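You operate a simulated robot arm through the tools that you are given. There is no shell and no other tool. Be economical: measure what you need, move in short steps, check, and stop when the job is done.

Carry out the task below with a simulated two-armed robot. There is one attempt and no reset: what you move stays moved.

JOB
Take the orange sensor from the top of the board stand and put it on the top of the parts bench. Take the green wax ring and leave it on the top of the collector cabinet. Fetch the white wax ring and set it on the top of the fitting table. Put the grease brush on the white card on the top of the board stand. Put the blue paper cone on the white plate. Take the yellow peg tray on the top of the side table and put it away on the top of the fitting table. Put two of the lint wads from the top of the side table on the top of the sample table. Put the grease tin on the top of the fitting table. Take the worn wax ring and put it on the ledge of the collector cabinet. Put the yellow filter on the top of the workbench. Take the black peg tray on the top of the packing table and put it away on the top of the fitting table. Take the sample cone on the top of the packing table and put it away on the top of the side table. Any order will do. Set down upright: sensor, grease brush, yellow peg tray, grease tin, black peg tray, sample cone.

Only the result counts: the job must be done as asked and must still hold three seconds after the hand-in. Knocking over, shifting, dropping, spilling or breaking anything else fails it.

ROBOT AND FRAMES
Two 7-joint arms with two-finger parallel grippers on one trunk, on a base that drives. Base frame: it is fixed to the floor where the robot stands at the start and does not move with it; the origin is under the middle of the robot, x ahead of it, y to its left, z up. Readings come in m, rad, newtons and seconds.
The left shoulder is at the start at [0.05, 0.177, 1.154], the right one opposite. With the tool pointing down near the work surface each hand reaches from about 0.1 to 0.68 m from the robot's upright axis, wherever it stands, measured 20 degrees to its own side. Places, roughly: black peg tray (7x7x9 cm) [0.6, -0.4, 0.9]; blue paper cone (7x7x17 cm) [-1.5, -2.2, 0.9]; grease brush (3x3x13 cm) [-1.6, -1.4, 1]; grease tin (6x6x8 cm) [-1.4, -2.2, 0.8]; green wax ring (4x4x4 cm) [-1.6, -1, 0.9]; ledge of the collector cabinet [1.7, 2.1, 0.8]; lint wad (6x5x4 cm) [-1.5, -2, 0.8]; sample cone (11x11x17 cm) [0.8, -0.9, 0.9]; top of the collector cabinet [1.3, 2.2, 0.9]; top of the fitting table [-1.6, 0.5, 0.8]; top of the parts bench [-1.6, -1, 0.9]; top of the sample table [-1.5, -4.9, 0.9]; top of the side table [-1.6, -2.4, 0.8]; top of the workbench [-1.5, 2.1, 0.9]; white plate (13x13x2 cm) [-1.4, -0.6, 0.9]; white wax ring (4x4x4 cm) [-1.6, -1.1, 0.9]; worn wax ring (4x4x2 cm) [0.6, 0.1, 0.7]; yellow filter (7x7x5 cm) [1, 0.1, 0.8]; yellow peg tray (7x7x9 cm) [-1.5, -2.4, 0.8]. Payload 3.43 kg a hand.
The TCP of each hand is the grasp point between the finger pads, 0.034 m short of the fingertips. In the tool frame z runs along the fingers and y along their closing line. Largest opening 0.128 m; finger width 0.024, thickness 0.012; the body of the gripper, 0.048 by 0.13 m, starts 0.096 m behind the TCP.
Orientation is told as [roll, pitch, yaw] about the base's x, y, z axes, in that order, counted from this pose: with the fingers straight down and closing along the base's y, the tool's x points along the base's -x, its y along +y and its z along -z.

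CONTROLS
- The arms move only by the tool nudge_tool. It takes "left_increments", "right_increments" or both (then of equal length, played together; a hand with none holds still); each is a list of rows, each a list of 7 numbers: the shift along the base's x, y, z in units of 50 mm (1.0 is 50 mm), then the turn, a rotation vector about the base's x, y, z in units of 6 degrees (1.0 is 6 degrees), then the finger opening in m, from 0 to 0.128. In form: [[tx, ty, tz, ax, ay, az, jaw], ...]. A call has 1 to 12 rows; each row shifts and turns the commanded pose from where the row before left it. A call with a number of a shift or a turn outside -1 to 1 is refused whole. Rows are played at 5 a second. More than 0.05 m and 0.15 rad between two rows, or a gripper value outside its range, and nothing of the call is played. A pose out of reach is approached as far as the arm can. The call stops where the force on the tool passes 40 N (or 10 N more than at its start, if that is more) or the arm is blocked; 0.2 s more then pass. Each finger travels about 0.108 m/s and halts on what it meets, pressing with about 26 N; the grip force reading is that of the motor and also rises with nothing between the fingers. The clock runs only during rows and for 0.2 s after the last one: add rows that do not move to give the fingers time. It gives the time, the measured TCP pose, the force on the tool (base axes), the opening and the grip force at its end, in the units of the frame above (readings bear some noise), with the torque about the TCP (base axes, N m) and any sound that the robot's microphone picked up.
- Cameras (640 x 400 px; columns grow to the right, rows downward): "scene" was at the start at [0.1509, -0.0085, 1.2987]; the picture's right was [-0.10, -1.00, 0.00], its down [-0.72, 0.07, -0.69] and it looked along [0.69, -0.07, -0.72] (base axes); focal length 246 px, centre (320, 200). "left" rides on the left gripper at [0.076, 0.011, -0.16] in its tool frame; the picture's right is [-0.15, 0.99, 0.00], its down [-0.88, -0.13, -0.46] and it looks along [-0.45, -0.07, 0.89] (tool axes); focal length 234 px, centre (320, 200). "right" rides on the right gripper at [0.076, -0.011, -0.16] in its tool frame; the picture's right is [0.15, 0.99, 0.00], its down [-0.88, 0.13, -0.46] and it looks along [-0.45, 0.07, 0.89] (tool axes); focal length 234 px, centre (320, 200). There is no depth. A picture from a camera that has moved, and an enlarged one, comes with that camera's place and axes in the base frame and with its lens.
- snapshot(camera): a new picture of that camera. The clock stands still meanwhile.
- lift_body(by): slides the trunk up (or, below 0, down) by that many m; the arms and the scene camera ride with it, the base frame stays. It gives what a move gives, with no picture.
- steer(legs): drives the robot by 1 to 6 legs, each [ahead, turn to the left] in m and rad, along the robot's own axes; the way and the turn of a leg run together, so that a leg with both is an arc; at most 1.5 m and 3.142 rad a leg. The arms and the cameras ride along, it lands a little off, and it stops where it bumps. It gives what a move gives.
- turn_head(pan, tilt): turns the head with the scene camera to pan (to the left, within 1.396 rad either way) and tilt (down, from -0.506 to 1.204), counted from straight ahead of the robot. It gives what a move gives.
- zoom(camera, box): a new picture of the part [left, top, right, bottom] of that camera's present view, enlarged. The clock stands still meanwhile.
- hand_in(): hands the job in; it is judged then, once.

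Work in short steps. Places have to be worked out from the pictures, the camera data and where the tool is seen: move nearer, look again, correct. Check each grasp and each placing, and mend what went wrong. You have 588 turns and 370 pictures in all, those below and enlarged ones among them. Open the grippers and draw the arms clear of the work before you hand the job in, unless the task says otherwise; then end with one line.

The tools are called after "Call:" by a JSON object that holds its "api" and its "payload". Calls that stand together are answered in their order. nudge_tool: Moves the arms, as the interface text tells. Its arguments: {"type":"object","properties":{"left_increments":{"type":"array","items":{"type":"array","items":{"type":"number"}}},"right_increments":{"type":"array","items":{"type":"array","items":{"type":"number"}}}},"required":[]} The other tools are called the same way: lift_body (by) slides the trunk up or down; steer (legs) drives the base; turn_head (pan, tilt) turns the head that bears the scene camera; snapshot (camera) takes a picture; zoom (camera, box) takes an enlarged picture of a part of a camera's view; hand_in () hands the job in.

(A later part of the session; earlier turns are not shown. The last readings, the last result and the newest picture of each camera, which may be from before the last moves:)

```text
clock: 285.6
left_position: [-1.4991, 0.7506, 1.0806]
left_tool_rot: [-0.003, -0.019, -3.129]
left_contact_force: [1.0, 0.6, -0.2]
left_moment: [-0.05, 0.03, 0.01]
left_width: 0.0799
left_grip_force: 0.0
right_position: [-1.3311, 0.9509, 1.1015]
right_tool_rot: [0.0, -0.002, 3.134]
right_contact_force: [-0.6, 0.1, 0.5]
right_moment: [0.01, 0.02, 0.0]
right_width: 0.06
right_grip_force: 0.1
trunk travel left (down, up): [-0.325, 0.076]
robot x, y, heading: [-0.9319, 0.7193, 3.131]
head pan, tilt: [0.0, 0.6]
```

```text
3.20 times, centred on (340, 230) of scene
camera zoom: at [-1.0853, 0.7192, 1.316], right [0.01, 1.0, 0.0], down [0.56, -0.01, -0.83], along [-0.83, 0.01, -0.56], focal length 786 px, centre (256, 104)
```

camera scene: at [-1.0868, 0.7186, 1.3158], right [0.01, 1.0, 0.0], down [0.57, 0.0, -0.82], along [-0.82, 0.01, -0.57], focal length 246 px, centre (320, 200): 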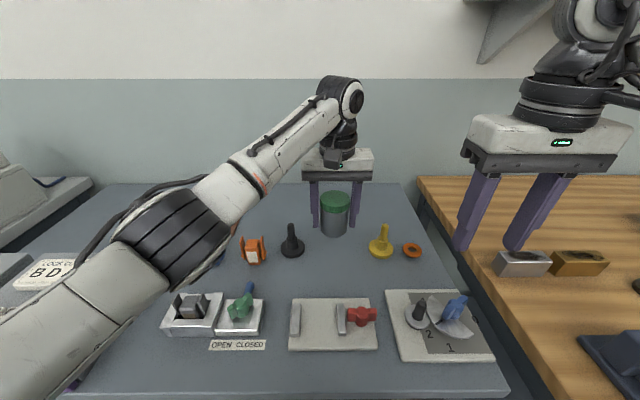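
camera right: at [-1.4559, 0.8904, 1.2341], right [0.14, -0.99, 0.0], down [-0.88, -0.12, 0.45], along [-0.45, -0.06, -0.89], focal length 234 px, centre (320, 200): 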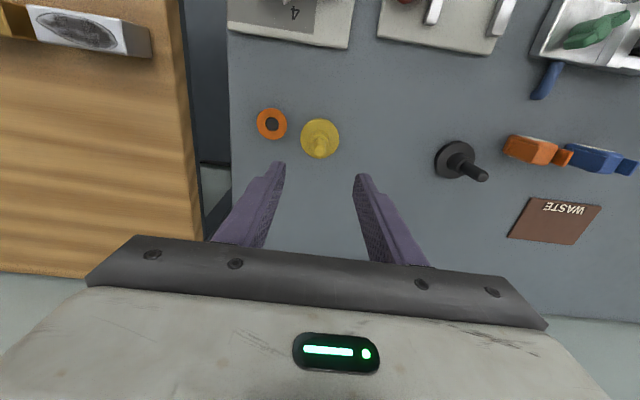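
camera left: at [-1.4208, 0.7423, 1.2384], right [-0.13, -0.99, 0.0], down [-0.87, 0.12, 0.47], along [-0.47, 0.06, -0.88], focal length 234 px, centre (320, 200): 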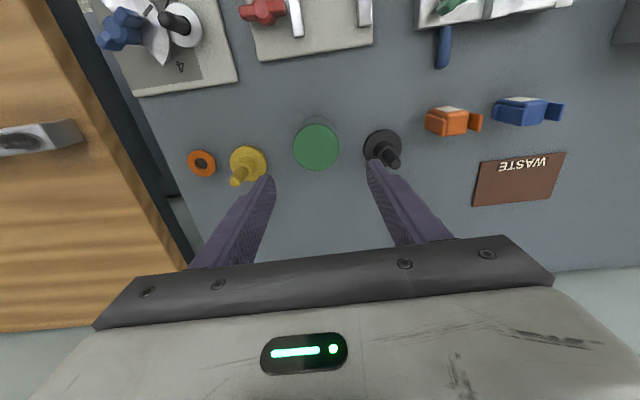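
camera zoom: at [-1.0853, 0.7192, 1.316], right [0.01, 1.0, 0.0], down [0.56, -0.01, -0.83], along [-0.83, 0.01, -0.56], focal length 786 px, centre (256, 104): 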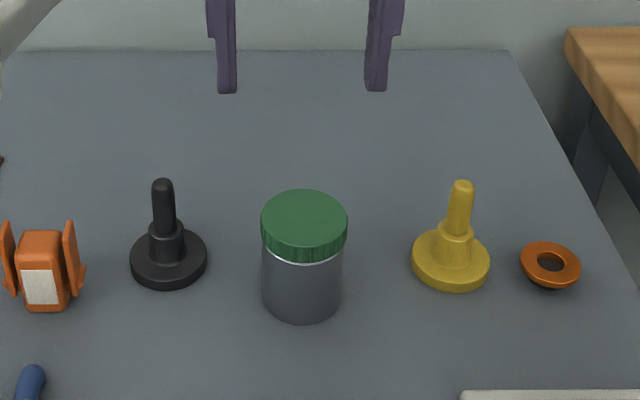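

Three items in place. Retract, back off, and go to the parts bench area at y ≈ −1.0.

Call:
{"api": "nudge_tool", "payload": {"left_increments": [[0.7, -0.5, 0.2, 0, 0, 0, 0.08], [0.7, -0.5, 0.2, 0, 0, 0, 0.08], [0.7, -0.5, 0.2, 0, 0, 0, 0.08], [0.7, -0.5, 0, 0, 0, 0, 0.08], [0.7, -0.5, 0, 0, 0, 0, 0.08], [0.7, -0.5, 0, 0, 0, 0, 0.08]]}}

Call:
{"api": "nudge_tool", "payload": {"right_increments": [[0.2, -0.6, 0, 0, 0, 0, 0.08], [0.2, -0.6, 0, 0, 0, 0, 0.08]]}}

Call:
{"api": "steer", "payload": {"legs": [[-0.43, 0], [0, 1.58], [1.4, 0], [0.35, 0], [0, -1.571]]}}

Call:
{"api": "snapshot", "payload": {"camera": "scene"}}

```text
clock: 287.0
left_position: [-1.4997, 0.7518, 1.0814]
left_tool_rot: [-0.004, -0.024, -3.129]
left_contact_force: [0.1, 0.8, -0.2]
left_moment: [0.01, 0.0, -0.04]
left_width: 0.0802
left_grip_force: 0.1
left hand out of reach, approached as far as the arm can: row 1, 2, 3, 4, 5, 6
right_position: [-1.3306, 0.9507, 1.1016]
right_tool_rot: [0.001, 0.002, 3.132]
right_contact_force: [0.0, -0.2, 0.4]
right_moment: [0.0, 0.0, 0.01]
right_width: 0.0602
right_grip_force: 0.2
trunk travel left (down, up): [-0.325, 0.076]
robot x, y, heading: [-0.9309, 0.7181, 3.129]
head pan, tilt: [0.0, 0.6]
```

```text
clock: 287.6
left_position: [-1.4993, 0.7501, 1.083]
left_tool_rot: [-0.006, -0.024, -3.13]
left_contact_force: [-0.2, 0.1, -0.8]
left_moment: [0.01, -0.02, 0.01]
left_width: 0.0803
left_grip_force: 0.1
right_position: [-1.3112, 0.8889, 1.1017]
right_tool_rot: [-0.003, 0.001, 3.134]
right_contact_force: [0.2, -0.3, 0.2]
right_moment: [0.03, -0.01, 0.03]
right_width: 0.08
right_grip_force: 0.0
trunk travel left (down, up): [-0.325, 0.076]
robot x, y, heading: [-0.925, 0.7206, 3.136]
head pan, tilt: [0.0, 0.6]
```

```text
clock: 306.3
left_position: [-1.0605, -0.9868, 1.0776]
left_tool_rot: [0.001, -0.02, -3.128]
left_contact_force: [0.3, -0.3, -0.1]
left_moment: [-0.01, -0.02, 0.0]
left_width: 0.0802
left_grip_force: 0.0
right_position: [-0.8734, -0.8486, 1.1016]
right_tool_rot: [-0.001, 0.002, 3.135]
right_contact_force: [0.4, 0.2, -0.2]
right_moment: [0.0, 0.0, -0.03]
right_width: 0.0801
right_grip_force: 0.0
trunk travel left (down, up): [-0.325, 0.076]
robot x, y, heading: [-0.4891, -1.0155, 3.134]
head pan, tilt: [0.0, 0.6]
```

```text
291 pictures are left
camera scene: at [-0.648, -1.0187, 1.3158], right [0.01, 1.0, 0.0], down [0.56, 0.0, -0.83], along [-0.83, 0.01, -0.56], focal length 246 px, centre (320, 200)
```

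scene: 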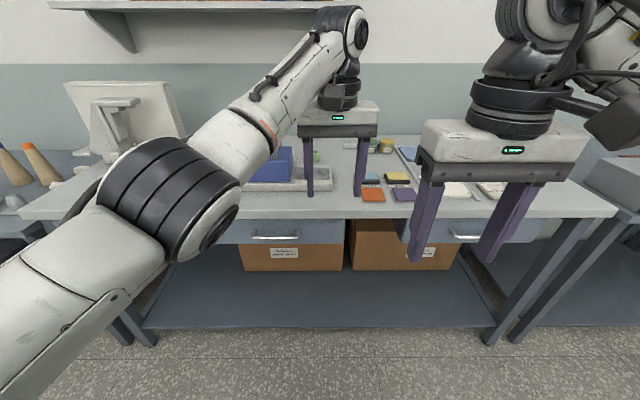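

The left arm hadn't retracted. Try pulling it back straight.

Call:
{"api": "nudge_tool", "payload": {"left_increments": [[0.6, -0.3, 0, 0, 0, 0, 0.08], [0.6, -0.3, 0, 0, 0, 0, 0.08], [0.6, -0.5, 0, 0, 0, 0, 0.08], [0.6, -0.5, 0, 0, 0, 0, 0.08], [0.6, -0.6, 0, 0, 0, 0, 0.08], [0.6, -0.6, 0, 0, 0, 0, 0.08], [0.6, -0.6, 0, 0, 0, 0, 0.08]]}}

Call:
{"api": "nudge_tool", "payload": {"right_increments": [[0.3, 0.6, 0.2, 0, 0, 0, 0.08], [0.3, 0.6, 0.2, 0, 0, 0, 0.08]]}}

Call:
{"api": "snapshot", "payload": {"camera": "scene"}}

```text
clock: 307.9
left_position: [-1.0624, -0.9883, 1.0791]
left_tool_rot: [0.0, -0.02, -3.124]
left_contact_force: [-0.2, -0.6, -0.7]
left_moment: [0.02, 0.0, 0.01]
left_width: 0.0799
left_grip_force: 0.0
left hand out of reach, approached as far as the arm can: row 1, 2, 3, 4, 5, 6, 7
right_position: [-0.874, -0.8483, 1.1033]
right_tool_rot: [-0.001, 0.001, 3.135]
right_contact_force: [-0.9, 0.1, -0.2]
right_moment: [-0.02, 0.05, 0.03]
right_width: 0.0801
right_grip_force: 0.1
trunk travel left (down, up): [-0.325, 0.076]
robot x, y, heading: [-0.4934, -1.0204, 3.136]
head pan, tilt: [0.0, 0.6]
```

```text
clock: 308.5
left_position: [-1.0615, -0.9897, 1.0786]
left_tool_rot: [0.001, -0.019, -3.124]
left_contact_force: [-0.4, 0.7, 0.1]
left_moment: [0.01, 0.03, -0.02]
left_width: 0.0799
left_grip_force: 0.0
right_position: [-0.8433, -0.7876, 1.1222]
right_tool_rot: [0.0, 0.001, 3.135]
right_contact_force: [0.6, 0.0, 0.2]
right_moment: [-0.04, 0.02, 0.0]
right_width: 0.0799
right_grip_force: 0.0
trunk travel left (down, up): [-0.325, 0.076]
robot x, y, heading: [-0.4899, -1.017, 3.132]
head pan, tilt: [0.0, 0.6]
```

```text
290 pictures are left
camera scene: at [-0.6476, -1.0184, 1.3159], right [0.01, 1.0, 0.0], down [0.56, 0.0, -0.83], along [-0.83, 0.01, -0.56], focal length 246 px, centre (320, 200)
```

scene: 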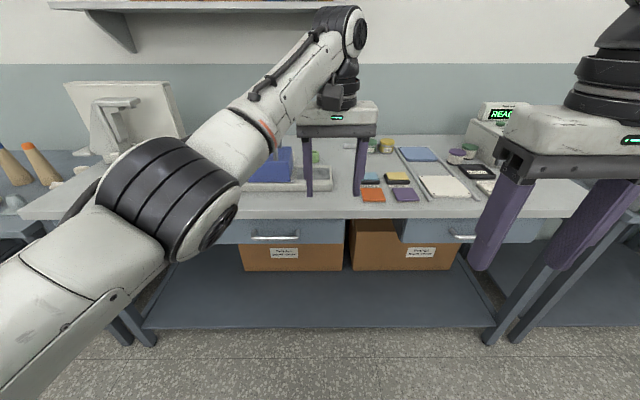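

The arm is stuck at a limit; try a small lowering first, with a single test row.

Call:
{"api": "nudge_tool", "payload": {"left_increments": [[0, -0.5, -0.6, 0, 0, 0, 0.08], [0, -0.5, -0.6, 0, 0, 0, 0.08]]}}

Call:
{"api": "nudge_tool", "payload": {"left_increments": [[0, 0, 0, 0, 0, 0.5, 0.08], [0, 0, 0, 0, 0, 0.5, 0.08]]}}

```text
clock: 309.1
left_position: [-1.0605, -1.0369, 1.0185]
left_tool_rot: [0.0, -0.019, -3.13]
left_contact_force: [0.4, 0.6, -0.1]
left_moment: [0.02, 0.03, 0.02]
left_width: 0.08
left_grip_force: 0.1
right_position: [-0.8427, -0.7893, 1.1222]
right_tool_rot: [-0.003, 0.003, 3.136]
right_contact_force: [-0.6, 0.3, -0.1]
right_moment: [0.0, 0.01, -0.01]
right_width: 0.08
right_grip_force: 0.0
trunk travel left (down, up): [-0.325, 0.076]
robot x, y, heading: [-0.492, -1.0178, 3.136]
head pan, tilt: [0.0, 0.6]
```

```text
clock: 309.7
left_position: [-1.0601, -1.0375, 1.0194]
left_tool_rot: [0.002, -0.019, -3.021]
left_contact_force: [-0.4, -0.9, 0.4]
left_moment: [0.0, 0.03, 0.01]
left_width: 0.0797
left_grip_force: 0.0
right_position: [-0.8439, -0.7877, 1.122]
right_tool_rot: [0.001, 0.002, 3.136]
right_contact_force: [0.3, -0.1, 0.9]
right_moment: [0.0, -0.01, -0.01]
right_width: 0.0802
right_grip_force: 0.1
trunk travel left (down, up): [-0.325, 0.076]
robot x, y, heading: [-0.4912, -1.0191, 3.136]
head pan, tilt: [0.0, 0.6]
```

Works again. Undo the yaw and move back while low, then up.

Call:
{"api": "nudge_tool", "payload": {"left_increments": [[0.6, -0.6, 0, 0, 0, -0.5, 0.08], [0.6, -0.6, 0, 0, 0, -0.5, 0.08], [0.7, -0.5, 0, 0, 0, 0, 0.08], [0.7, -0.5, 0, 0, 0, 0, 0.08], [0.7, -0.3, 0.4, 0, 0, 0, 0.08], [0.7, -0.3, 0.5, 0, 0, 0, 0.08], [0.4, -0.3, 0.6, 0, 0, 0, 0.08]]}}

Call:
{"api": "snapshot", "payload": {"camera": "scene"}}

```text
clock: 311.3
left_position: [-0.841, -1.1927, 1.094]
left_tool_rot: [0.002, -0.018, -3.128]
left_contact_force: [-0.5, 0.6, -0.2]
left_moment: [0.0, -0.02, 0.01]
left_width: 0.0802
left_grip_force: 0.0
right_position: [-0.8421, -0.7871, 1.1226]
right_tool_rot: [0.0, 0.001, 3.136]
right_contact_force: [0.9, -0.1, -0.8]
right_moment: [0.01, 0.02, 0.01]
right_width: 0.0797
right_grip_force: 0.1
trunk travel left (down, up): [-0.325, 0.076]
robot x, y, heading: [-0.4906, -1.0181, 3.136]
head pan, tilt: [0.0, 0.6]
```

```text
289 pictures are left
camera scene: at [-0.6475, -1.0189, 1.3159], right [0.01, 1.0, 0.0], down [0.56, 0.0, -0.83], along [-0.83, 0.01, -0.56], focal length 246 px, centre (320, 200)
```

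scene: 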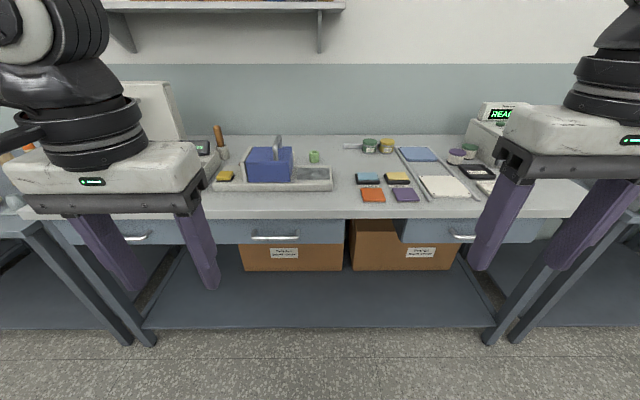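

Call:
{"api": "zoom", "payload": {"camera": "scene", "box": [200, 100, 520, 220]}}

Call:
{"api": "turn_head", "payload": {"pan": 0.35, "tilt": 0.5}}

Call:
{"api": "snapshot", "payload": {"camera": "scene"}}

```text
2.00 times, centred on (360, 160) of scene
camera zoom: at [-0.6475, -1.0189, 1.3159], right [0.01, 1.0, 0.0], down [0.56, 0.0, -0.83], along [-0.83, 0.01, -0.56], focal length 492 px, centre (240, 280)
```

zoom: 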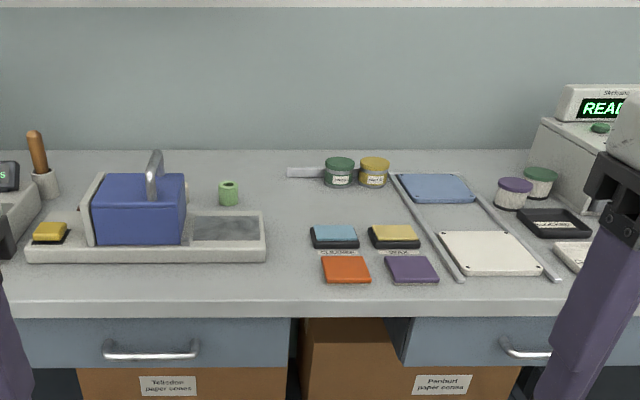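

```text
clock: 312.1
left_position: [-0.8407, -1.1921, 1.0929]
left_tool_rot: [-0.001, -0.019, -3.126]
left_contact_force: [-0.1, -0.3, 0.3]
left_moment: [0.01, 0.01, 0.03]
left_width: 0.0802
left_grip_force: 0.1
right_position: [-0.8433, -0.7877, 1.1222]
right_tool_rot: [0.001, 0.002, 3.134]
right_contact_force: [0.3, 0.5, -0.5]
right_moment: [0.02, -0.02, -0.03]
right_width: 0.0799
right_grip_force: 0.0
trunk travel left (down, up): [-0.325, 0.076]
robot x, y, heading: [-0.4889, -1.0198, 3.137]
head pan, tilt: [0.351, 0.499]
```

```text
287 pictures are left
camera scene: at [-0.6453, -1.05, 1.3249], right [-0.34, 0.94, 0.0], down [0.45, 0.16, -0.88], along [-0.83, -0.3, -0.48], focal length 246 px, centre (320, 200)
```

scene: 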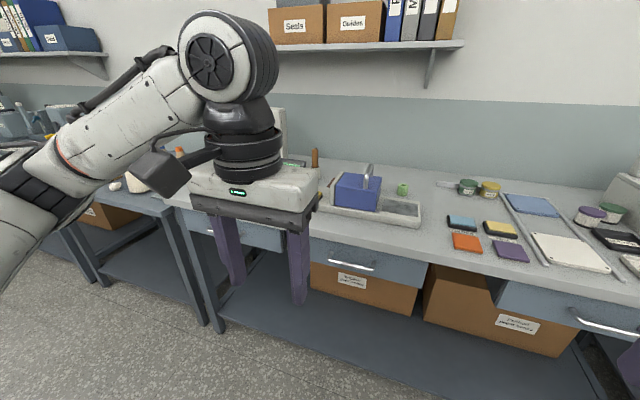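

White plate and green ring located; the board stand is left, behind my hand. Shift to y≈−1.35 and closer.

Call:
{"api": "steer", "payload": {"legs": [[0, 1.571], [0.35, 0], [0, -1.571], [0.25, 0]]}}

Call:
{"api": "turn_head", "payload": {"pan": 0, "tilt": 0.55}}

Call:
{"api": "snapshot", "payload": {"camera": "scene"}}

```text
clock: 323.5
left_position: [-1.0866, -1.55, 1.0925]
left_tool_rot: [0.002, -0.02, -3.113]
left_contact_force: [-1.1, 0.1, -0.4]
left_moment: [-0.01, -0.01, -0.02]
left_width: 0.0801
left_grip_force: 0.1
right_position: [-1.0953, -1.1454, 1.1228]
right_tool_rot: [0.001, 0.002, -3.132]
right_contact_force: [0.0, -0.2, -0.3]
right_moment: [-0.01, -0.03, -0.01]
right_width: 0.0802
right_grip_force: 0.0
trunk travel left (down, up): [-0.325, 0.076]
robot x, y, heading: [-0.7373, -1.3706, -3.129]
head pan, tilt: [0.351, 0.499]
```

```text
clock: 324.3
left_position: [-1.0848, -1.5498, 1.0921]
left_tool_rot: [0.003, -0.018, -3.111]
left_contact_force: [0.8, 0.3, -0.6]
left_moment: [-0.03, -0.02, 0.0]
left_width: 0.0801
left_grip_force: 0.0
right_position: [-1.0936, -1.1463, 1.1226]
right_tool_rot: [-0.001, 0.002, -3.134]
right_contact_force: [-0.7, -0.4, 0.0]
right_moment: [-0.01, 0.01, -0.01]
right_width: 0.0801
right_grip_force: 0.0
trunk travel left (down, up): [-0.325, 0.076]
robot x, y, heading: [-0.7369, -1.3715, -3.132]
head pan, tilt: [0.0, 0.55]
```

```text
286 pictures are left
camera scene: at [-0.8967, -1.3735, 1.3203], right [-0.01, 1.0, 0.0], down [0.52, 0.01, -0.85], along [-0.85, -0.01, -0.52], focal length 246 px, centre (320, 200)
```

scene: 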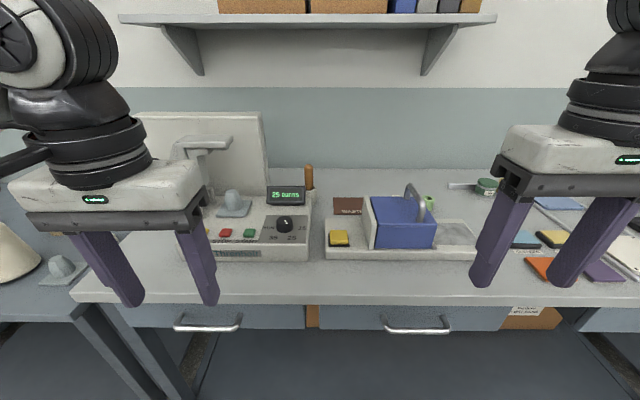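

Zoom to examine this part: brush, device and rings.

Call:
{"api": "zoom", "payload": {"camera": "scene", "box": [100, 100, 500, 310]}}

```text
1.60 times, centred on (300, 205) of scene
camera zoom: at [-0.8967, -1.3735, 1.3203], right [-0.01, 1.0, 0.0], down [0.52, 0.01, -0.85], along [-0.85, -0.01, -0.52], focal length 393 px, centre (352, 192)
```

zoom: 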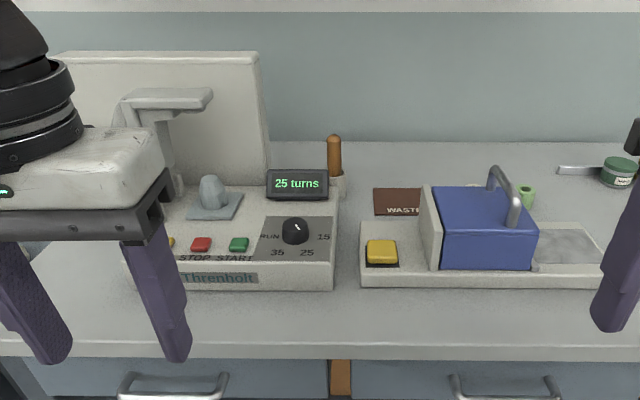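

I drive 0.2 m closer and use the right-hand camera to look behind the blue box.

Call:
{"api": "steer", "payload": {"legs": [[0.2, 0]]}}

Call:
{"api": "snapshot", "payload": {"camera": "right"}}

Call:
{"api": "snapshot", "payload": {"camera": "left"}}

Call:
{"api": "snapshot", "payload": {"camera": "scene"}}

```text
clock: 325.9
left_position: [-1.2868, -1.5505, 1.0929]
left_tool_rot: [0.002, -0.019, -3.116]
left_contact_force: [0.3, -1.1, 1.3]
left_moment: [0.01, -0.03, -0.01]
left_width: 0.0801
left_grip_force: 0.0
right_position: [-1.295, -1.1469, 1.1233]
right_tool_rot: [0.0, 0.001, -3.136]
right_contact_force: [0.0, 0.0, -0.4]
right_moment: [-0.01, 0.0, 0.0]
right_width: 0.0801
right_grip_force: 0.0
trunk travel left (down, up): [-0.325, 0.076]
robot x, y, heading: [-0.9389, -1.372, -3.133]
head pan, tilt: [0.0, 0.55]
```

```text
284 pictures are left
camera right: at [-1.2201, -1.1351, 1.283], right [0.15, -0.99, 0.0], down [-0.88, -0.14, 0.45], along [-0.45, -0.07, -0.89], focal length 234 px, centre (320, 200)
```

right: 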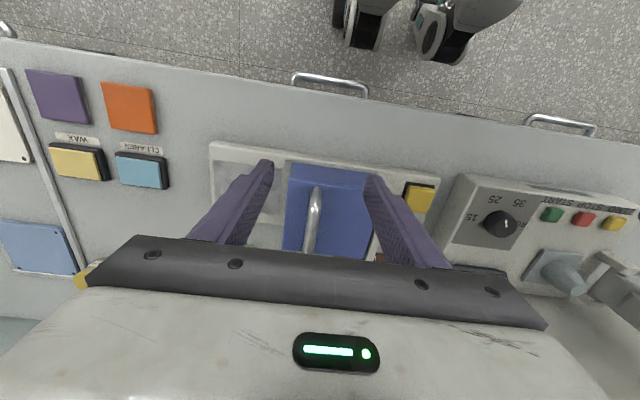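

```text
283 pictures are left
camera left: at [-1.2098, -1.5582, 1.2504], right [-0.12, -0.99, 0.0], down [-0.87, 0.11, 0.47], along [-0.47, 0.05, -0.88], focal length 234 px, centre (320, 200)
```

left: 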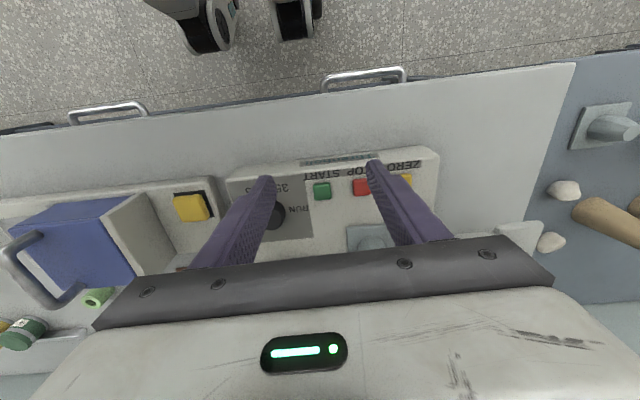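

```text
282 pictures are left
camera scene: at [-1.0979, -1.3747, 1.3202], right [-0.01, 1.0, 0.0], down [0.52, 0.0, -0.85], along [-0.85, -0.01, -0.52], focal length 246 px, centre (320, 200)
```

scene: 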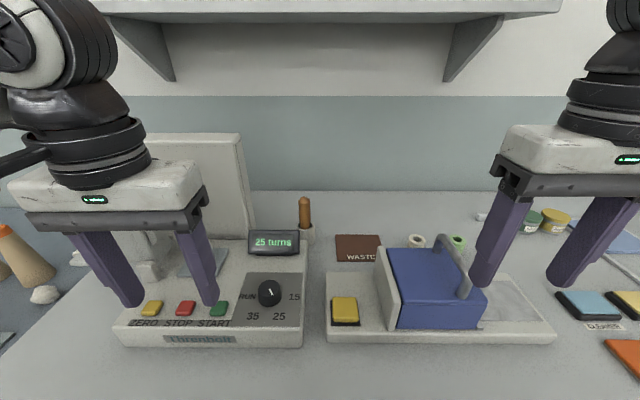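

Both rings are now visible behind the blue box. Zoom there.

Call:
{"api": "zoom", "payload": {"camera": "scene", "box": [280, 180, 500, 310]}}

```text
2.91 times, centred on (390, 245) of scene
camera zoom: at [-1.0979, -1.3747, 1.3202], right [-0.01, 1.0, 0.0], down [0.52, 0.0, -0.85], along [-0.85, -0.01, -0.52], focal length 715 px, centre (116, 69)
```

zoom: 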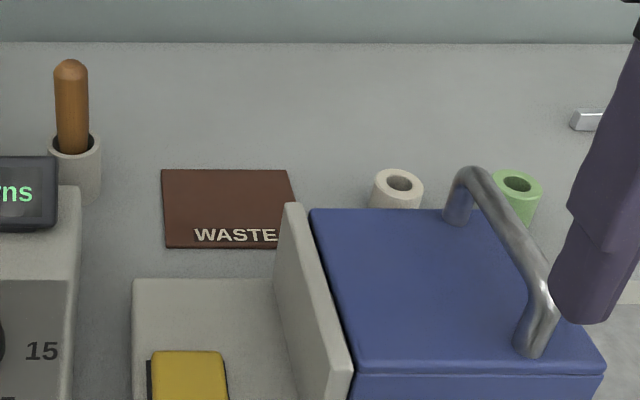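

White ring ≈(−1.594,−1.128), green ≈(−1.59,−1.022), brush ≈(−1.607,−1.42). Reposition to about (−0.98, −1.25) so the left hand can take the brush and the right hand the green ring.

Call:
{"api": "steer", "payload": {"legs": [[-0.3, 0], [0, -0.35], [0.35, 0], [0, 0.35]]}}

Call:
{"api": "snapshot", "payload": {"camera": "scene"}}

```text
clock: 332.0
left_position: [-1.318, -1.433, 1.0928]
left_tool_rot: [0.0, -0.019, -3.114]
left_contact_force: [0.4, -0.2, 0.3]
left_moment: [0.05, -0.01, 0.01]
left_width: 0.08
left_grip_force: 0.0
right_position: [-1.3272, -1.0275, 1.1222]
right_tool_rot: [-0.002, 0.0, -3.135]
right_contact_force: [-1.1, 0.4, -0.2]
right_moment: [0.01, 0.01, -0.01]
right_width: 0.0802
right_grip_force: 0.1
trunk travel left (down, up): [-0.325, 0.076]
robot x, y, heading: [-0.9683, -1.2517, -3.134]
head pan, tilt: [0.0, 0.55]
```

```text
280 pictures are left
camera scene: at [-1.1284, -1.2561, 1.3203], right [-0.01, 1.0, 0.0], down [0.52, 0.0, -0.85], along [-0.85, -0.01, -0.52], focal length 246 px, centre (320, 200)
```

scene: 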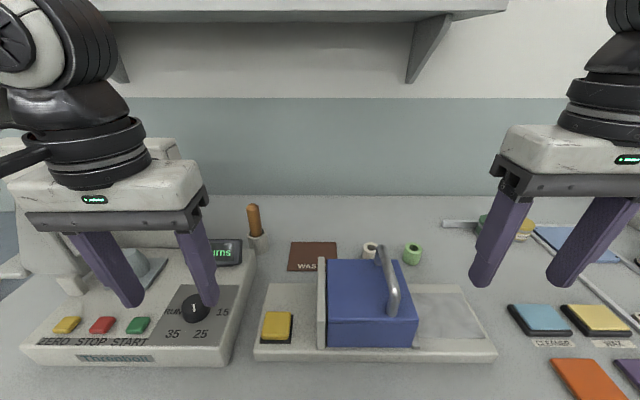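

Handle triangulated at (−1.612, −1.420), top z≈1.005. Edge 2 cm closer and bring the left hand near it.

Call:
{"api": "steer", "payload": {"legs": [[0.02, 0]]}}

Call:
{"api": "nudge_tool", "payload": {"left_increments": [[-0.9, 0.06, 0, 0, 0, 0, 0.05], [-0.9, 0.06, 0, 0, 0, 0, 0.05], [-0.9, 0.06, 0, 0, 0, 0, 0.05], [-0.7, 0.06, 0, 0, 0, 0, 0.05]]}}

Call:
{"api": "snapshot", "payload": {"camera": "left"}}

```text
clock: 332.9
left_position: [-1.3322, -1.432, 1.0936]
left_tool_rot: [0.001, -0.021, -3.113]
left_contact_force: [0.6, 0.7, -0.5]
left_moment: [0.0, 0.03, -0.02]
left_width: 0.0799
left_grip_force: 0.0
right_position: [-1.3396, -1.0274, 1.1239]
right_tool_rot: [0.0, -0.001, -3.135]
right_contact_force: [0.6, 0.5, 1.3]
right_moment: [0.01, 0.04, 0.0]
right_width: 0.0801
right_grip_force: 0.1
trunk travel left (down, up): [-0.325, 0.076]
robot x, y, heading: [-0.9818, -1.2534, -3.138]
head pan, tilt: [0.0, 0.55]
stopped in leg 1: the robot was blocked; the commanded pose is now the measured one
```

```text
clock: 333.9
left_position: [-1.5037, -1.4198, 1.0923]
left_tool_rot: [0.003, -0.02, -3.113]
left_contact_force: [0.7, 0.6, 0.0]
left_moment: [-0.03, -0.02, 0.01]
left_width: 0.0501
left_grip_force: 0.2
right_position: [-1.341, -1.0271, 1.1219]
right_tool_rot: [0.002, 0.001, -3.135]
right_contact_force: [0.1, 0.1, 0.0]
right_moment: [-0.01, -0.03, 0.04]
right_width: 0.0798
right_grip_force: 0.1
trunk travel left (down, up): [-0.325, 0.076]
robot x, y, heading: [-0.984, -1.2523, -3.136]
head pan, tilt: [0.0, 0.55]
```

```text
279 pictures are left
camera left: at [-1.4264, -1.4269, 1.2502], right [-0.12, -0.99, 0.01], down [-0.87, 0.11, 0.47], along [-0.47, 0.05, -0.88], focal length 234 px, centre (320, 200)
```

left: 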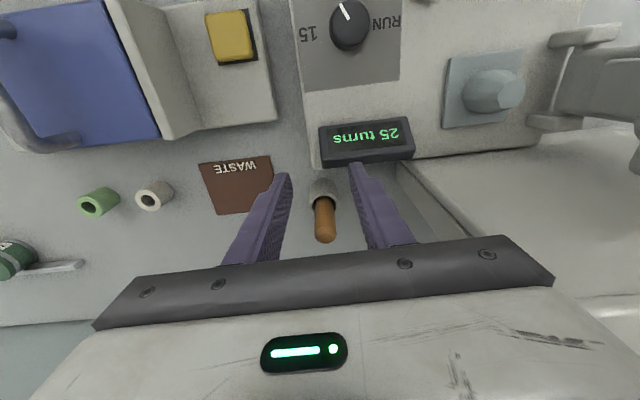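

Advance to x≈−1.60 above the handle.

Call:
{"api": "nudge_tool", "payload": {"left_increments": [[-0.8, 0.05, -0.4, 0, 0, 0, 0.05], [-0.8, 0.05, -0.2, 0, 0, 0, 0.05], [-0.35, 0, -0.2, 0, 0, 0, 0.05]]}}

Call:
{"api": "snapshot", "payload": {"camera": "left"}}

```text
clock: 334.7
left_position: [-1.601, -1.4148, 1.0529]
left_tool_rot: [0.003, -0.02, -3.113]
left_contact_force: [1.0, 0.0, 0.2]
left_moment: [0.01, 0.01, 0.0]
left_width: 0.0501
left_grip_force: 0.1
right_position: [-1.3413, -1.0278, 1.1226]
right_tool_rot: [0.001, 0.001, -3.134]
right_contact_force: [0.3, -0.2, 0.8]
right_moment: [-0.02, 0.02, 0.02]
right_width: 0.08
right_grip_force: 0.0
trunk travel left (down, up): [-0.325, 0.076]
robot x, y, heading: [-0.9855, -1.2537, -3.135]
head pan, tilt: [0.0, 0.55]
```

```text
278 pictures are left
camera left: at [-1.5233, -1.4218, 1.2102], right [-0.12, -0.99, 0.01], down [-0.88, 0.11, 0.47], along [-0.47, 0.05, -0.88], focal length 234 px, centre (320, 200)
```

left: 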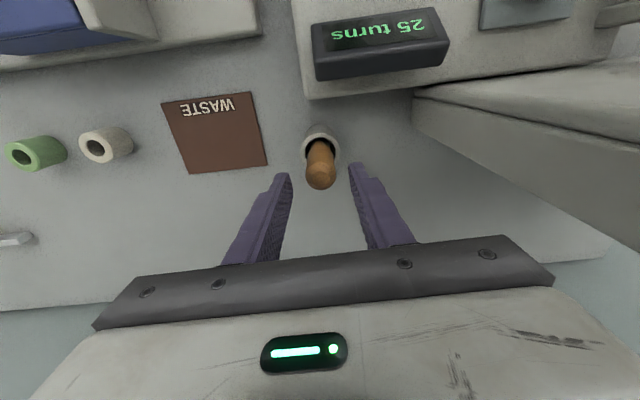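

Nicely between the fingers. Descend 0.068 m and close, then lift straight.

Call:
{"api": "nudge_tool", "payload": {"left_increments": [[-0.06, 0, -0.7, 0, 0, 0, 0.05], [0, 0, -0.66, 0, 0, 0, 0.05], [0, 0, 0, 0, 0, 0, 0], [0, 0, 0, 0, 0, 0, 0], [0, 0, 0, 0, 0, 0, 0]]}}

Call:
{"api": "snapshot", "payload": {"camera": "left"}}

```text
clock: 335.9
left_position: [-1.6033, -1.4142, 0.985]
left_tool_rot: [0.003, -0.019, -3.114]
left_contact_force: [0.7, -0.2, 0.8]
left_moment: [0.0, 0.01, -0.02]
left_width: 0.0282
left_grip_force: 25.3
right_position: [-1.341, -1.0296, 1.1223]
right_tool_rot: [0.0, 0.003, -3.135]
right_contact_force: [0.7, 0.1, 0.5]
right_moment: [0.03, 0.04, 0.0]
right_width: 0.0798
right_grip_force: 0.1
trunk travel left (down, up): [-0.325, 0.076]
robot x, y, heading: [-0.9861, -1.2541, -3.133]
head pan, tilt: [0.0, 0.55]
```

```text
277 pictures are left
camera left: at [-1.5263, -1.4223, 1.143], right [-0.12, -0.99, 0.0], down [-0.87, 0.11, 0.47], along [-0.47, 0.05, -0.88], focal length 234 px, centre (320, 200)
```

left: 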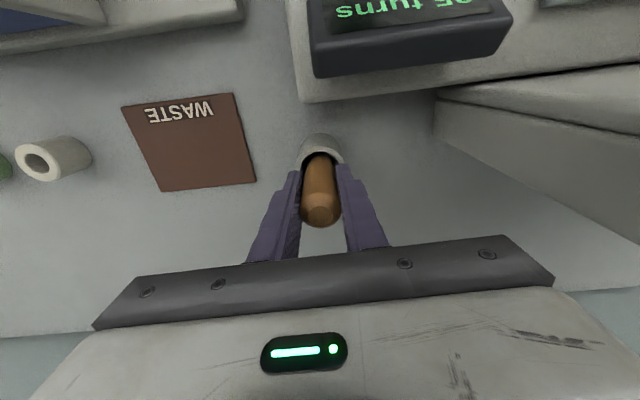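

Lift straight up to clear the cup.

Call:
{"api": "nudge_tool", "payload": {"left_increments": [[0, 0, 0.5, 0, 0, 0, 0], [0, 0, 0.7, 0, 0, 0, 0], [0, 0, 0.7, 0, 0, 0, 0], [0, 0, 0.7, 0, 0, 0, 0]]}}

Call:
{"api": "snapshot", "payload": {"camera": "left"}}

Call:
{"api": "snapshot", "payload": {"camera": "scene"}}

```text
clock: 336.9
left_position: [-1.6023, -1.4146, 1.1152]
left_tool_rot: [0.003, -0.019, -3.113]
left_contact_force: [-0.4, 0.3, -0.9]
left_moment: [-0.04, 0.01, 0.0]
left_width: 0.0277
left_grip_force: 25.8
right_position: [-1.3398, -1.0287, 1.1218]
right_tool_rot: [0.001, 0.0, -3.134]
right_contact_force: [-0.6, 0.5, -0.1]
right_moment: [0.0, 0.04, -0.03]
right_width: 0.0799
right_grip_force: 0.1
trunk travel left (down, up): [-0.325, 0.076]
robot x, y, heading: [-0.9831, -1.2523, -3.133]
head pan, tilt: [0.0, 0.55]
```

```text
276 pictures are left
camera left: at [-1.5254, -1.4214, 1.2734], right [-0.12, -0.99, 0.01], down [-0.87, 0.11, 0.47], along [-0.47, 0.05, -0.88], focal length 234 px, centre (320, 200)
```

left: 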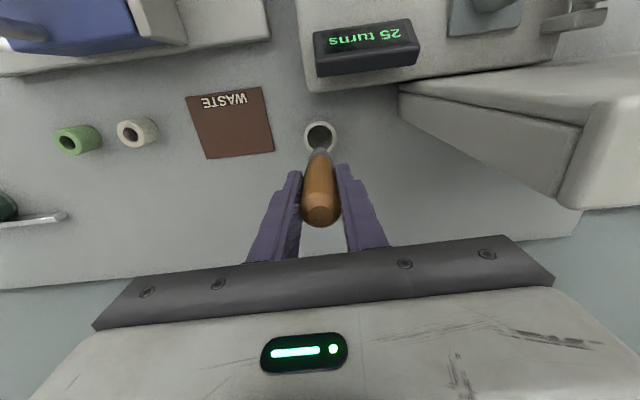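

```text
275 pictures are left
camera scene: at [-1.1433, -1.2551, 1.3204], right [-0.01, 1.0, 0.0], down [0.52, 0.0, -0.85], along [-0.85, -0.01, -0.52], focal length 246 px, centre (320, 200)
```

scene: 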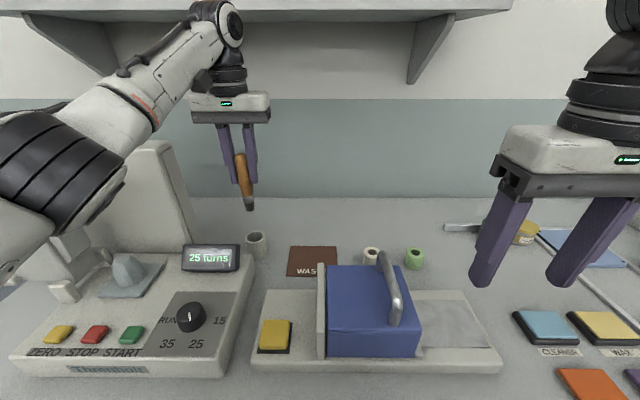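

Zoom on the held brush to judge tilt.

Call:
{"api": "zoom", "payload": {"camera": "scene", "box": [180, 90, 310, 220]}}

```text
3.08 times, centred on (245, 155) of scene
camera zoom: at [-1.1433, -1.2551, 1.3204], right [-0.01, 1.0, 0.0], down [0.52, 0.0, -0.85], along [-0.85, -0.01, -0.52], focal length 756 px, centre (551, 338)
```

zoom: 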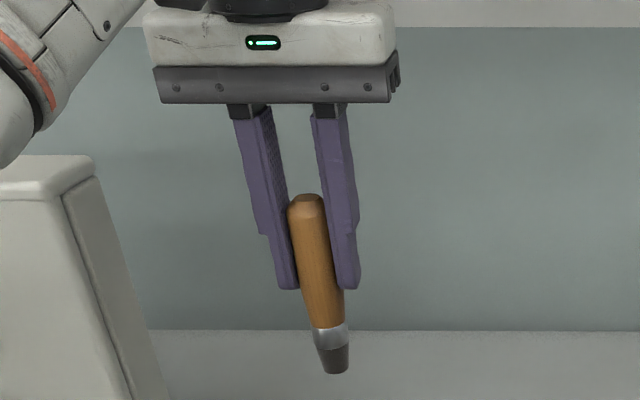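

Brush is parallel to the fingers. Retract the left hand, and bring the right hand toward the green ring.

Call:
{"api": "nudge_tool", "payload": {"left_increments": [[0.8, 0, 0.3, 0, 0, 0, 0], [0.8, 0, 0.3, 0, 0, 0, 0], [0.8, 0, 0, 0, 0, 0, 0], [0.8, -0.1, 0, 0, 0, 0, 0], [0.8, -0.1, 0, 0, 0, 0, 0], [0.8, -0.1, 0, 0, 0, 0, 0]]}}

Call:
{"api": "nudge_tool", "payload": {"right_increments": [[-0.9, -0.05, 0, 0, 0, 0, 0.07], [-0.9, -0.05, 0, 0, 0, 0, 0.07], [-0.9, -0.05, 0, 0, 0, 0, 0.07], [-0.9, -0.05, -0.3, 0, 0, 0, 0.07], [-0.8, -0.05, -0.5, 0, 0, 0, 0.07]]}}

Call:
{"api": "snapshot", "payload": {"camera": "right"}}

```text
clock: 338.3
left_position: [-1.3629, -1.4316, 1.1448]
left_tool_rot: [0.001, -0.019, -3.112]
left_contact_force: [0.3, 0.2, -0.4]
left_moment: [0.0, -0.01, 0.0]
left_width: 0.0276
left_grip_force: 25.8
right_position: [-1.3416, -1.0272, 1.1233]
right_tool_rot: [-0.002, 0.0, -3.135]
right_contact_force: [-0.6, -0.2, -0.3]
right_moment: [-0.03, 0.01, -0.02]
right_width: 0.08
right_grip_force: 0.0
trunk travel left (down, up): [-0.325, 0.076]
robot x, y, heading: [-0.9838, -1.2508, -3.138]
head pan, tilt: [0.0, 0.55]
```

```text
clock: 339.5
left_position: [-1.3652, -1.431, 1.1443]
left_tool_rot: [0.002, -0.019, -3.113]
left_contact_force: [-0.1, 0.2, -0.5]
left_moment: [0.03, -0.03, 0.05]
left_width: 0.0276
left_grip_force: 26.4
right_position: [-1.5609, -1.0406, 1.0816]
right_tool_rot: [-0.002, 0.001, -3.134]
right_contact_force: [0.3, 0.9, -0.8]
right_moment: [0.0, -0.02, -0.03]
right_width: 0.0699
right_grip_force: 0.1
trunk travel left (down, up): [-0.325, 0.076]
robot x, y, heading: [-0.9829, -1.2557, -3.132]
head pan, tilt: [0.0, 0.55]
```

```text
273 pictures are left
camera right: at [-1.4872, -1.0295, 1.2418], right [0.15, -0.99, 0.0], down [-0.88, -0.14, 0.45], along [-0.45, -0.07, -0.89], focal length 234 px, centre (320, 200)
```

right: 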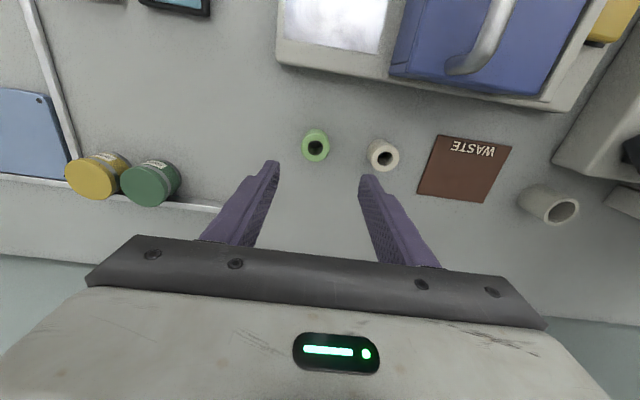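

Green ring at (−1.571, −1.037). Descend gradually.

Call:
{"api": "nudge_tool", "payload": {"right_increments": [[-0.2, 0.08, -0.8, 0, 0, 0, 0.066], [0, 0, -0.9, 0, 0, 0, 0.066], [0, 0, -0.9, 0, 0, 0, 0.066], [0, 0, -0.4, 0, 0, 0, 0.066]]}}

Call:
{"api": "snapshot", "payload": {"camera": "right"}}

```text
clock: 340.5
left_position: [-1.3653, -1.4299, 1.1448]
left_tool_rot: [0.001, -0.019, -3.113]
left_contact_force: [0.4, 0.4, 0.1]
left_moment: [0.01, -0.01, 0.0]
left_width: 0.0275
left_grip_force: 25.9
right_position: [-1.5712, -1.0367, 0.9336]
right_tool_rot: [0.001, -0.001, -3.134]
right_contact_force: [0.6, 1.2, -0.8]
right_moment: [-0.02, -0.01, 0.02]
right_width: 0.0657
right_grip_force: 0.0
trunk travel left (down, up): [-0.325, 0.076]
robot x, y, heading: [-0.9845, -1.251, -3.135]
head pan, tilt: [0.0, 0.55]
```

```text
272 pictures are left
camera right: at [-1.4966, -1.0249, 1.0932], right [0.15, -0.99, 0.0], down [-0.88, -0.14, 0.46], along [-0.45, -0.07, -0.89], focal length 234 px, centre (320, 200)
```

right: 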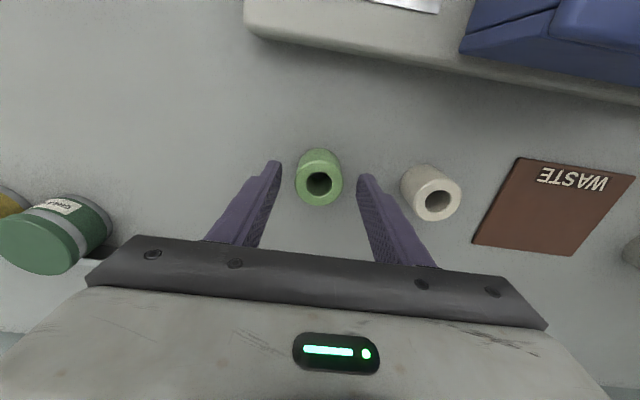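

Ring between the fingers. Go 12 mm lower, close, lift a bit.

Call:
{"api": "nudge_tool", "payload": {"right_increments": [[0, 0, -0.12, 0, 0, 0, 0.066], [0, 0, -0.1, 0, 0, 0, 0.066], [0, 0, 0, 0, 0, 0, 0], [0, 0, 0, 0, 0, 0, 0], [0, 0, 0, 0, 0, 0, 0], [0, 0, 0.5, 0, 0, 0, 0], [0, 0, 0.8, 0, 0, 0, 0]]}}

Call:
{"api": "snapshot", "payload": {"camera": "right"}}

```text
clock: 342.1
left_position: [-1.3645, -1.4313, 1.1442]
left_tool_rot: [0.002, -0.018, -3.114]
left_contact_force: [-0.1, 0.8, -0.5]
left_moment: [0.01, -0.01, -0.01]
left_width: 0.0274
left_grip_force: 25.7
right_position: [-1.5721, -1.0373, 0.9887]
right_tool_rot: [-0.001, 0.001, -3.136]
right_contact_force: [-0.6, -0.4, -0.4]
right_moment: [0.01, 0.04, 0.06]
right_width: 0.0385
right_grip_force: 25.8
trunk travel left (down, up): [-0.325, 0.076]
robot x, y, heading: [-0.9861, -1.2549, -3.138]
head pan, tilt: [0.0, 0.55]
```

```text
271 pictures are left
camera right: at [-1.4968, -1.0253, 1.1487], right [0.15, -0.99, 0.0], down [-0.88, -0.14, 0.46], along [-0.45, -0.07, -0.89], focal length 234 px, centre (320, 200)
```

right: 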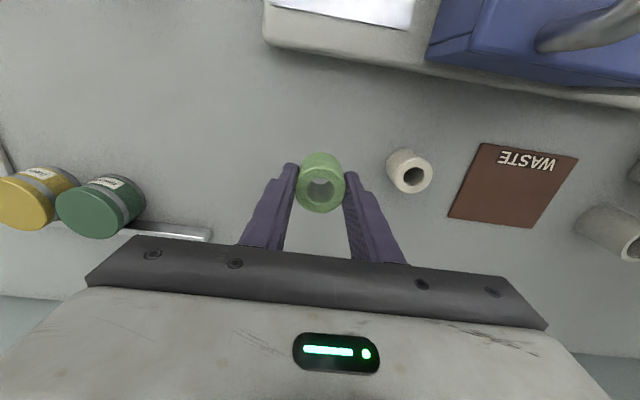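

Green ring held. Retract the right hand high over the blue box, then drive round to the first table's left side.

Call:
{"api": "nudge_tool", "payload": {"right_increments": [[0, 0, 0.9, 0, 0, 0, 0], [0, 0, 0.9, 0, 0, 0, 0], [0, 0, 0.9, 0, 0, 0, 0], [0.9, 0, 0.1, 0, 0, 0, 0], [0.9, 0, 0, 0, 0, 0, 0], [0.9, 0, 0, 0, 0, 0, 0], [0.9, 0, 0, 0, 0, 0, 0], [0.9, 0, 0, 0, 0, 0, 0]]}}

Call:
{"api": "steer", "payload": {"legs": [[-0.55, 0], [0, -1.575], [1.45, 0], [0.57, 0], [0, -1.571], [1.05, 0]]}}

```text
clock: 343.9
left_position: [-1.3644, -1.4305, 1.1457]
left_tool_rot: [0.001, -0.021, -3.114]
left_contact_force: [0.7, 0.3, -0.7]
left_moment: [0.02, 0.02, 0.02]
left_width: 0.0276
left_grip_force: 26.1
right_position: [-1.3448, -1.0372, 1.1262]
right_tool_rot: [-0.001, -0.001, -3.136]
right_contact_force: [-0.1, 0.7, 0.3]
right_moment: [0.0, 0.03, 0.01]
right_width: 0.0384
right_grip_force: 26.0
trunk travel left (down, up): [-0.325, 0.076]
robot x, y, heading: [-0.9854, -1.256, -3.132]
head pan, tilt: [0.0, 0.55]
```

```text
clock: 369.4
left_position: [0.9349, 1.0053, 1.1446]
left_tool_rot: [0.001, -0.019, 0.067]
left_contact_force: [0.6, -0.7, -0.5]
left_moment: [0.0, -0.02, 0.02]
left_width: 0.0274
left_grip_force: 26.4
right_position: [0.9321, 0.6119, 1.1263]
right_tool_rot: [0.001, 0.001, 0.048]
right_contact_force: [0.2, 0.9, -0.7]
right_moment: [-0.01, 0.0, -0.02]
right_width: 0.0386
right_grip_force: 25.9
trunk travel left (down, up): [-0.325, 0.076]
robot x, y, heading: [0.5565, 0.812, 0.044]
head pan, tilt: [0.0, 0.55]
```

Turn to face the table and look.

Call:
{"api": "steer", "payload": {"legs": [[0, -1.615], [0.1, 0]]}}

Call:
{"api": "turn_head", "payload": {"pan": 0, "tilt": 0.75}}

Call:
{"api": "snapshot", "payload": {"camera": "scene"}}

Call:
{"api": "zoom", "payload": {"camera": "scene", "box": [180, 180, 460, 360]}}

```text
clock: 374.5
left_position: [0.7337, 0.3328, 1.1449]
left_tool_rot: [0.002, -0.02, -1.558]
left_contact_force: [0.1, -0.9, 0.3]
left_moment: [0.03, 0.0, 0.0]
left_width: 0.0275
left_grip_force: 26.0
right_position: [0.3397, 0.356, 1.126]
right_tool_rot: [0.0, 0.001, -1.578]
right_contact_force: [0.1, -0.5, -0.7]
right_moment: [0.03, -0.02, 0.01]
right_width: 0.0385
right_grip_force: 25.7
trunk travel left (down, up): [-0.325, 0.076]
robot x, y, heading: [0.5614, 0.7126, -1.581]
head pan, tilt: [0.0, 0.55]
```

```text
clock: 375.2
left_position: [0.7334, 0.3332, 1.1447]
left_tool_rot: [0.002, -0.018, -1.556]
left_contact_force: [-0.9, 0.6, -0.8]
left_moment: [-0.01, 0.02, 0.01]
left_width: 0.0273
left_grip_force: 25.6
right_position: [0.3395, 0.3558, 1.1259]
right_tool_rot: [-0.001, 0.0, -1.577]
right_contact_force: [0.0, 0.1, -0.5]
right_moment: [0.01, 0.02, 0.01]
right_width: 0.0386
right_grip_force: 26.7
trunk travel left (down, up): [-0.325, 0.076]
robot x, y, heading: [0.56, 0.7151, -1.582]
head pan, tilt: [0.0, 0.75]
```

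```text
270 pictures are left
camera scene: at [0.5613, 0.5611, 1.303], right [-1.0, 0.01, 0.0], down [0.0, 0.68, -0.73], along [-0.01, -0.73, -0.68], focal length 246 px, centre (320, 200)
```

scene: 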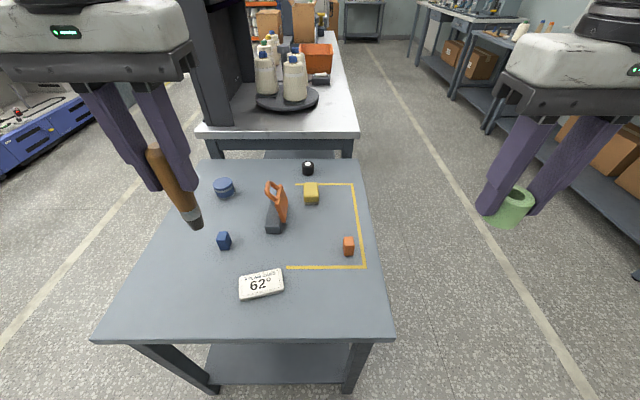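

```text
2.22 times, centred on (320, 270) of scene
camera zoom: at [0.5613, 0.5611, 1.303], right [-1.0, 0.01, 0.0], down [0.0, 0.68, -0.73], along [-0.01, -0.73, -0.68], focal length 546 px, centre (320, 44)
```

zoom: 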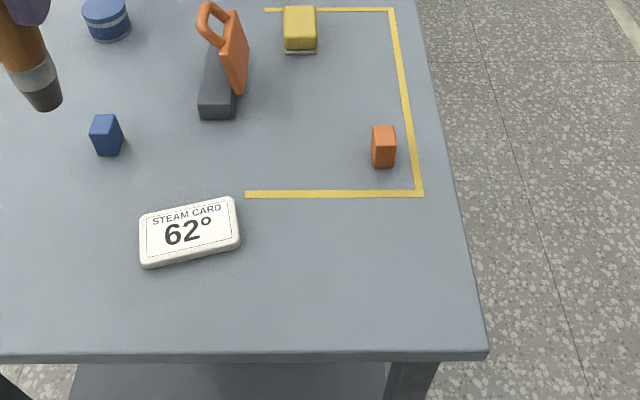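

The STEAM CARD is the white card, at (0.696, 0.268), on the board stand; the orange cube is the sensor. Move the brush over the card and straighten the tool tilt.

Call:
{"api": "nudge_tool", "payload": {"left_increments": [[-0.2, -0.4, 0, 0.17, 0, 0, 0], [-0.3, -0.5, -0.3, 0, 0, 0, 0], [-0.24, -0.4, -0.8, 0, 0, 0, 0], [0, 0, -0.9, 0, 0, 0, 0], [0, 0, -0.9, 0, 0, 0, 0]]}}

Call:
{"api": "snapshot", "payload": {"camera": "left"}}

Call:
{"api": "zoom", "payload": {"camera": "scene", "box": [180, 120, 420, 320]}}

```text
clock: 376.4
left_position: [0.696, 0.2676, 1.0004]
left_tool_rot: [0.002, -0.003, -1.555]
left_contact_force: [0.2, 0.8, 0.1]
left_moment: [0.02, -0.03, -0.03]
left_width: 0.027
left_grip_force: 26.2
right_position: [0.3399, 0.357, 1.1248]
right_tool_rot: [0.0, 0.002, -1.578]
right_contact_force: [0.5, -0.4, -1.3]
right_moment: [0.02, 0.01, -0.04]
right_width: 0.0386
right_grip_force: 26.5
trunk travel left (down, up): [-0.325, 0.076]
robot x, y, heading: [0.5612, 0.7127, -1.58]
head pan, tilt: [0.0, 0.75]
```

```text
268 pictures are left
camera left: at [0.7039, 0.3459, 1.1594], right [0.99, -0.13, 0.0], down [-0.12, -0.88, 0.46], along [-0.06, -0.45, -0.89], focal length 234 px, centre (320, 200)
```

left: 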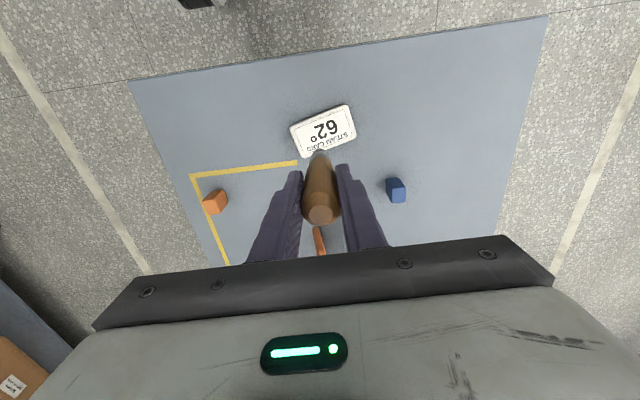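

```text
2.00 times, centred on (300, 220) of scene
camera zoom: at [0.5615, 0.5608, 1.3029], right [-1.0, 0.01, 0.0], down [0.0, 0.68, -0.73], along [-0.01, -0.73, -0.68], focal length 492 px, centre (360, 160)
```

zoom: 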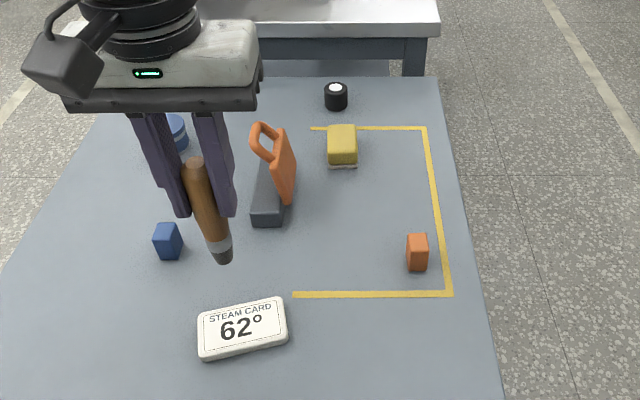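

Brush is directly above the card. Lower to 0.89 and then small steps.

Call:
{"api": "nudge_tool", "payload": {"left_increments": [[0.06, 0, -0.8, 0, 0, 0, 0], [0, 0, -0.8, 0, 0, 0, 0], [0, 0, -0.5, 0, 0, 0, 0], [0, 0, -0.1, 0, 0, 0, 0]]}}

Call:
{"api": "snapshot", "payload": {"camera": "left"}}

Call:
{"api": "zoom", "payload": {"camera": "scene", "box": [200, 180, 360, 320]}}

```text
clock: 377.4
left_position: [0.6985, 0.2672, 0.8896]
left_tool_rot: [0.002, -0.002, -1.559]
left_contact_force: [-0.1, 0.6, -0.2]
left_moment: [-0.03, 0.01, 0.01]
left_width: 0.0275
left_grip_force: 26.3
right_position: [0.3398, 0.3554, 1.125]
right_tool_rot: [-0.001, 0.001, -1.578]
right_contact_force: [-0.1, -0.2, -0.1]
right_moment: [0.0, 0.0, 0.02]
right_width: 0.0387
right_grip_force: 25.6
trunk travel left (down, up): [-0.325, 0.076]
robot x, y, heading: [0.565, 0.7157, -1.576]
head pan, tilt: [0.0, 0.75]
```

```text
266 pictures are left
camera left: at [0.7066, 0.3461, 1.0486], right [0.99, -0.13, 0.0], down [-0.12, -0.88, 0.46], along [-0.06, -0.45, -0.89], focal length 234 px, centre (320, 200)
```

left: 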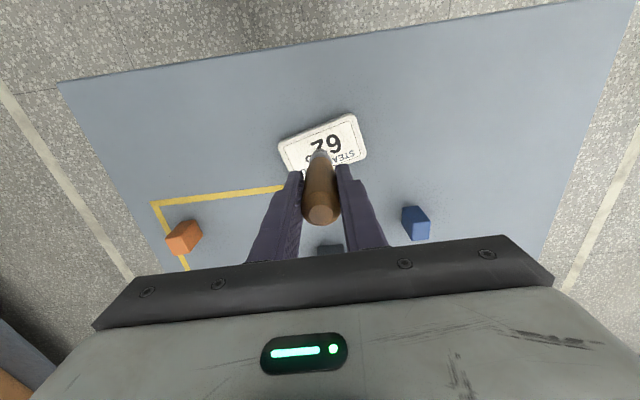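

```text
2.86 times, centred on (280, 250) of scene
camera zoom: at [0.5613, 0.5611, 1.303], right [-1.0, 0.01, 0.0], down [0.0, 0.68, -0.73], along [0.0, -0.73, -0.68], focal length 702 px, centre (434, 57)
```

zoom: 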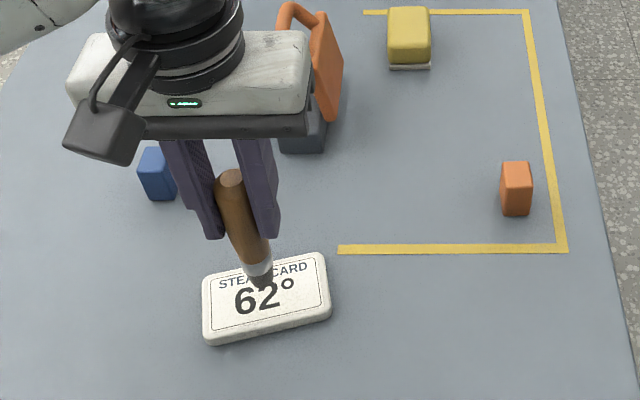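

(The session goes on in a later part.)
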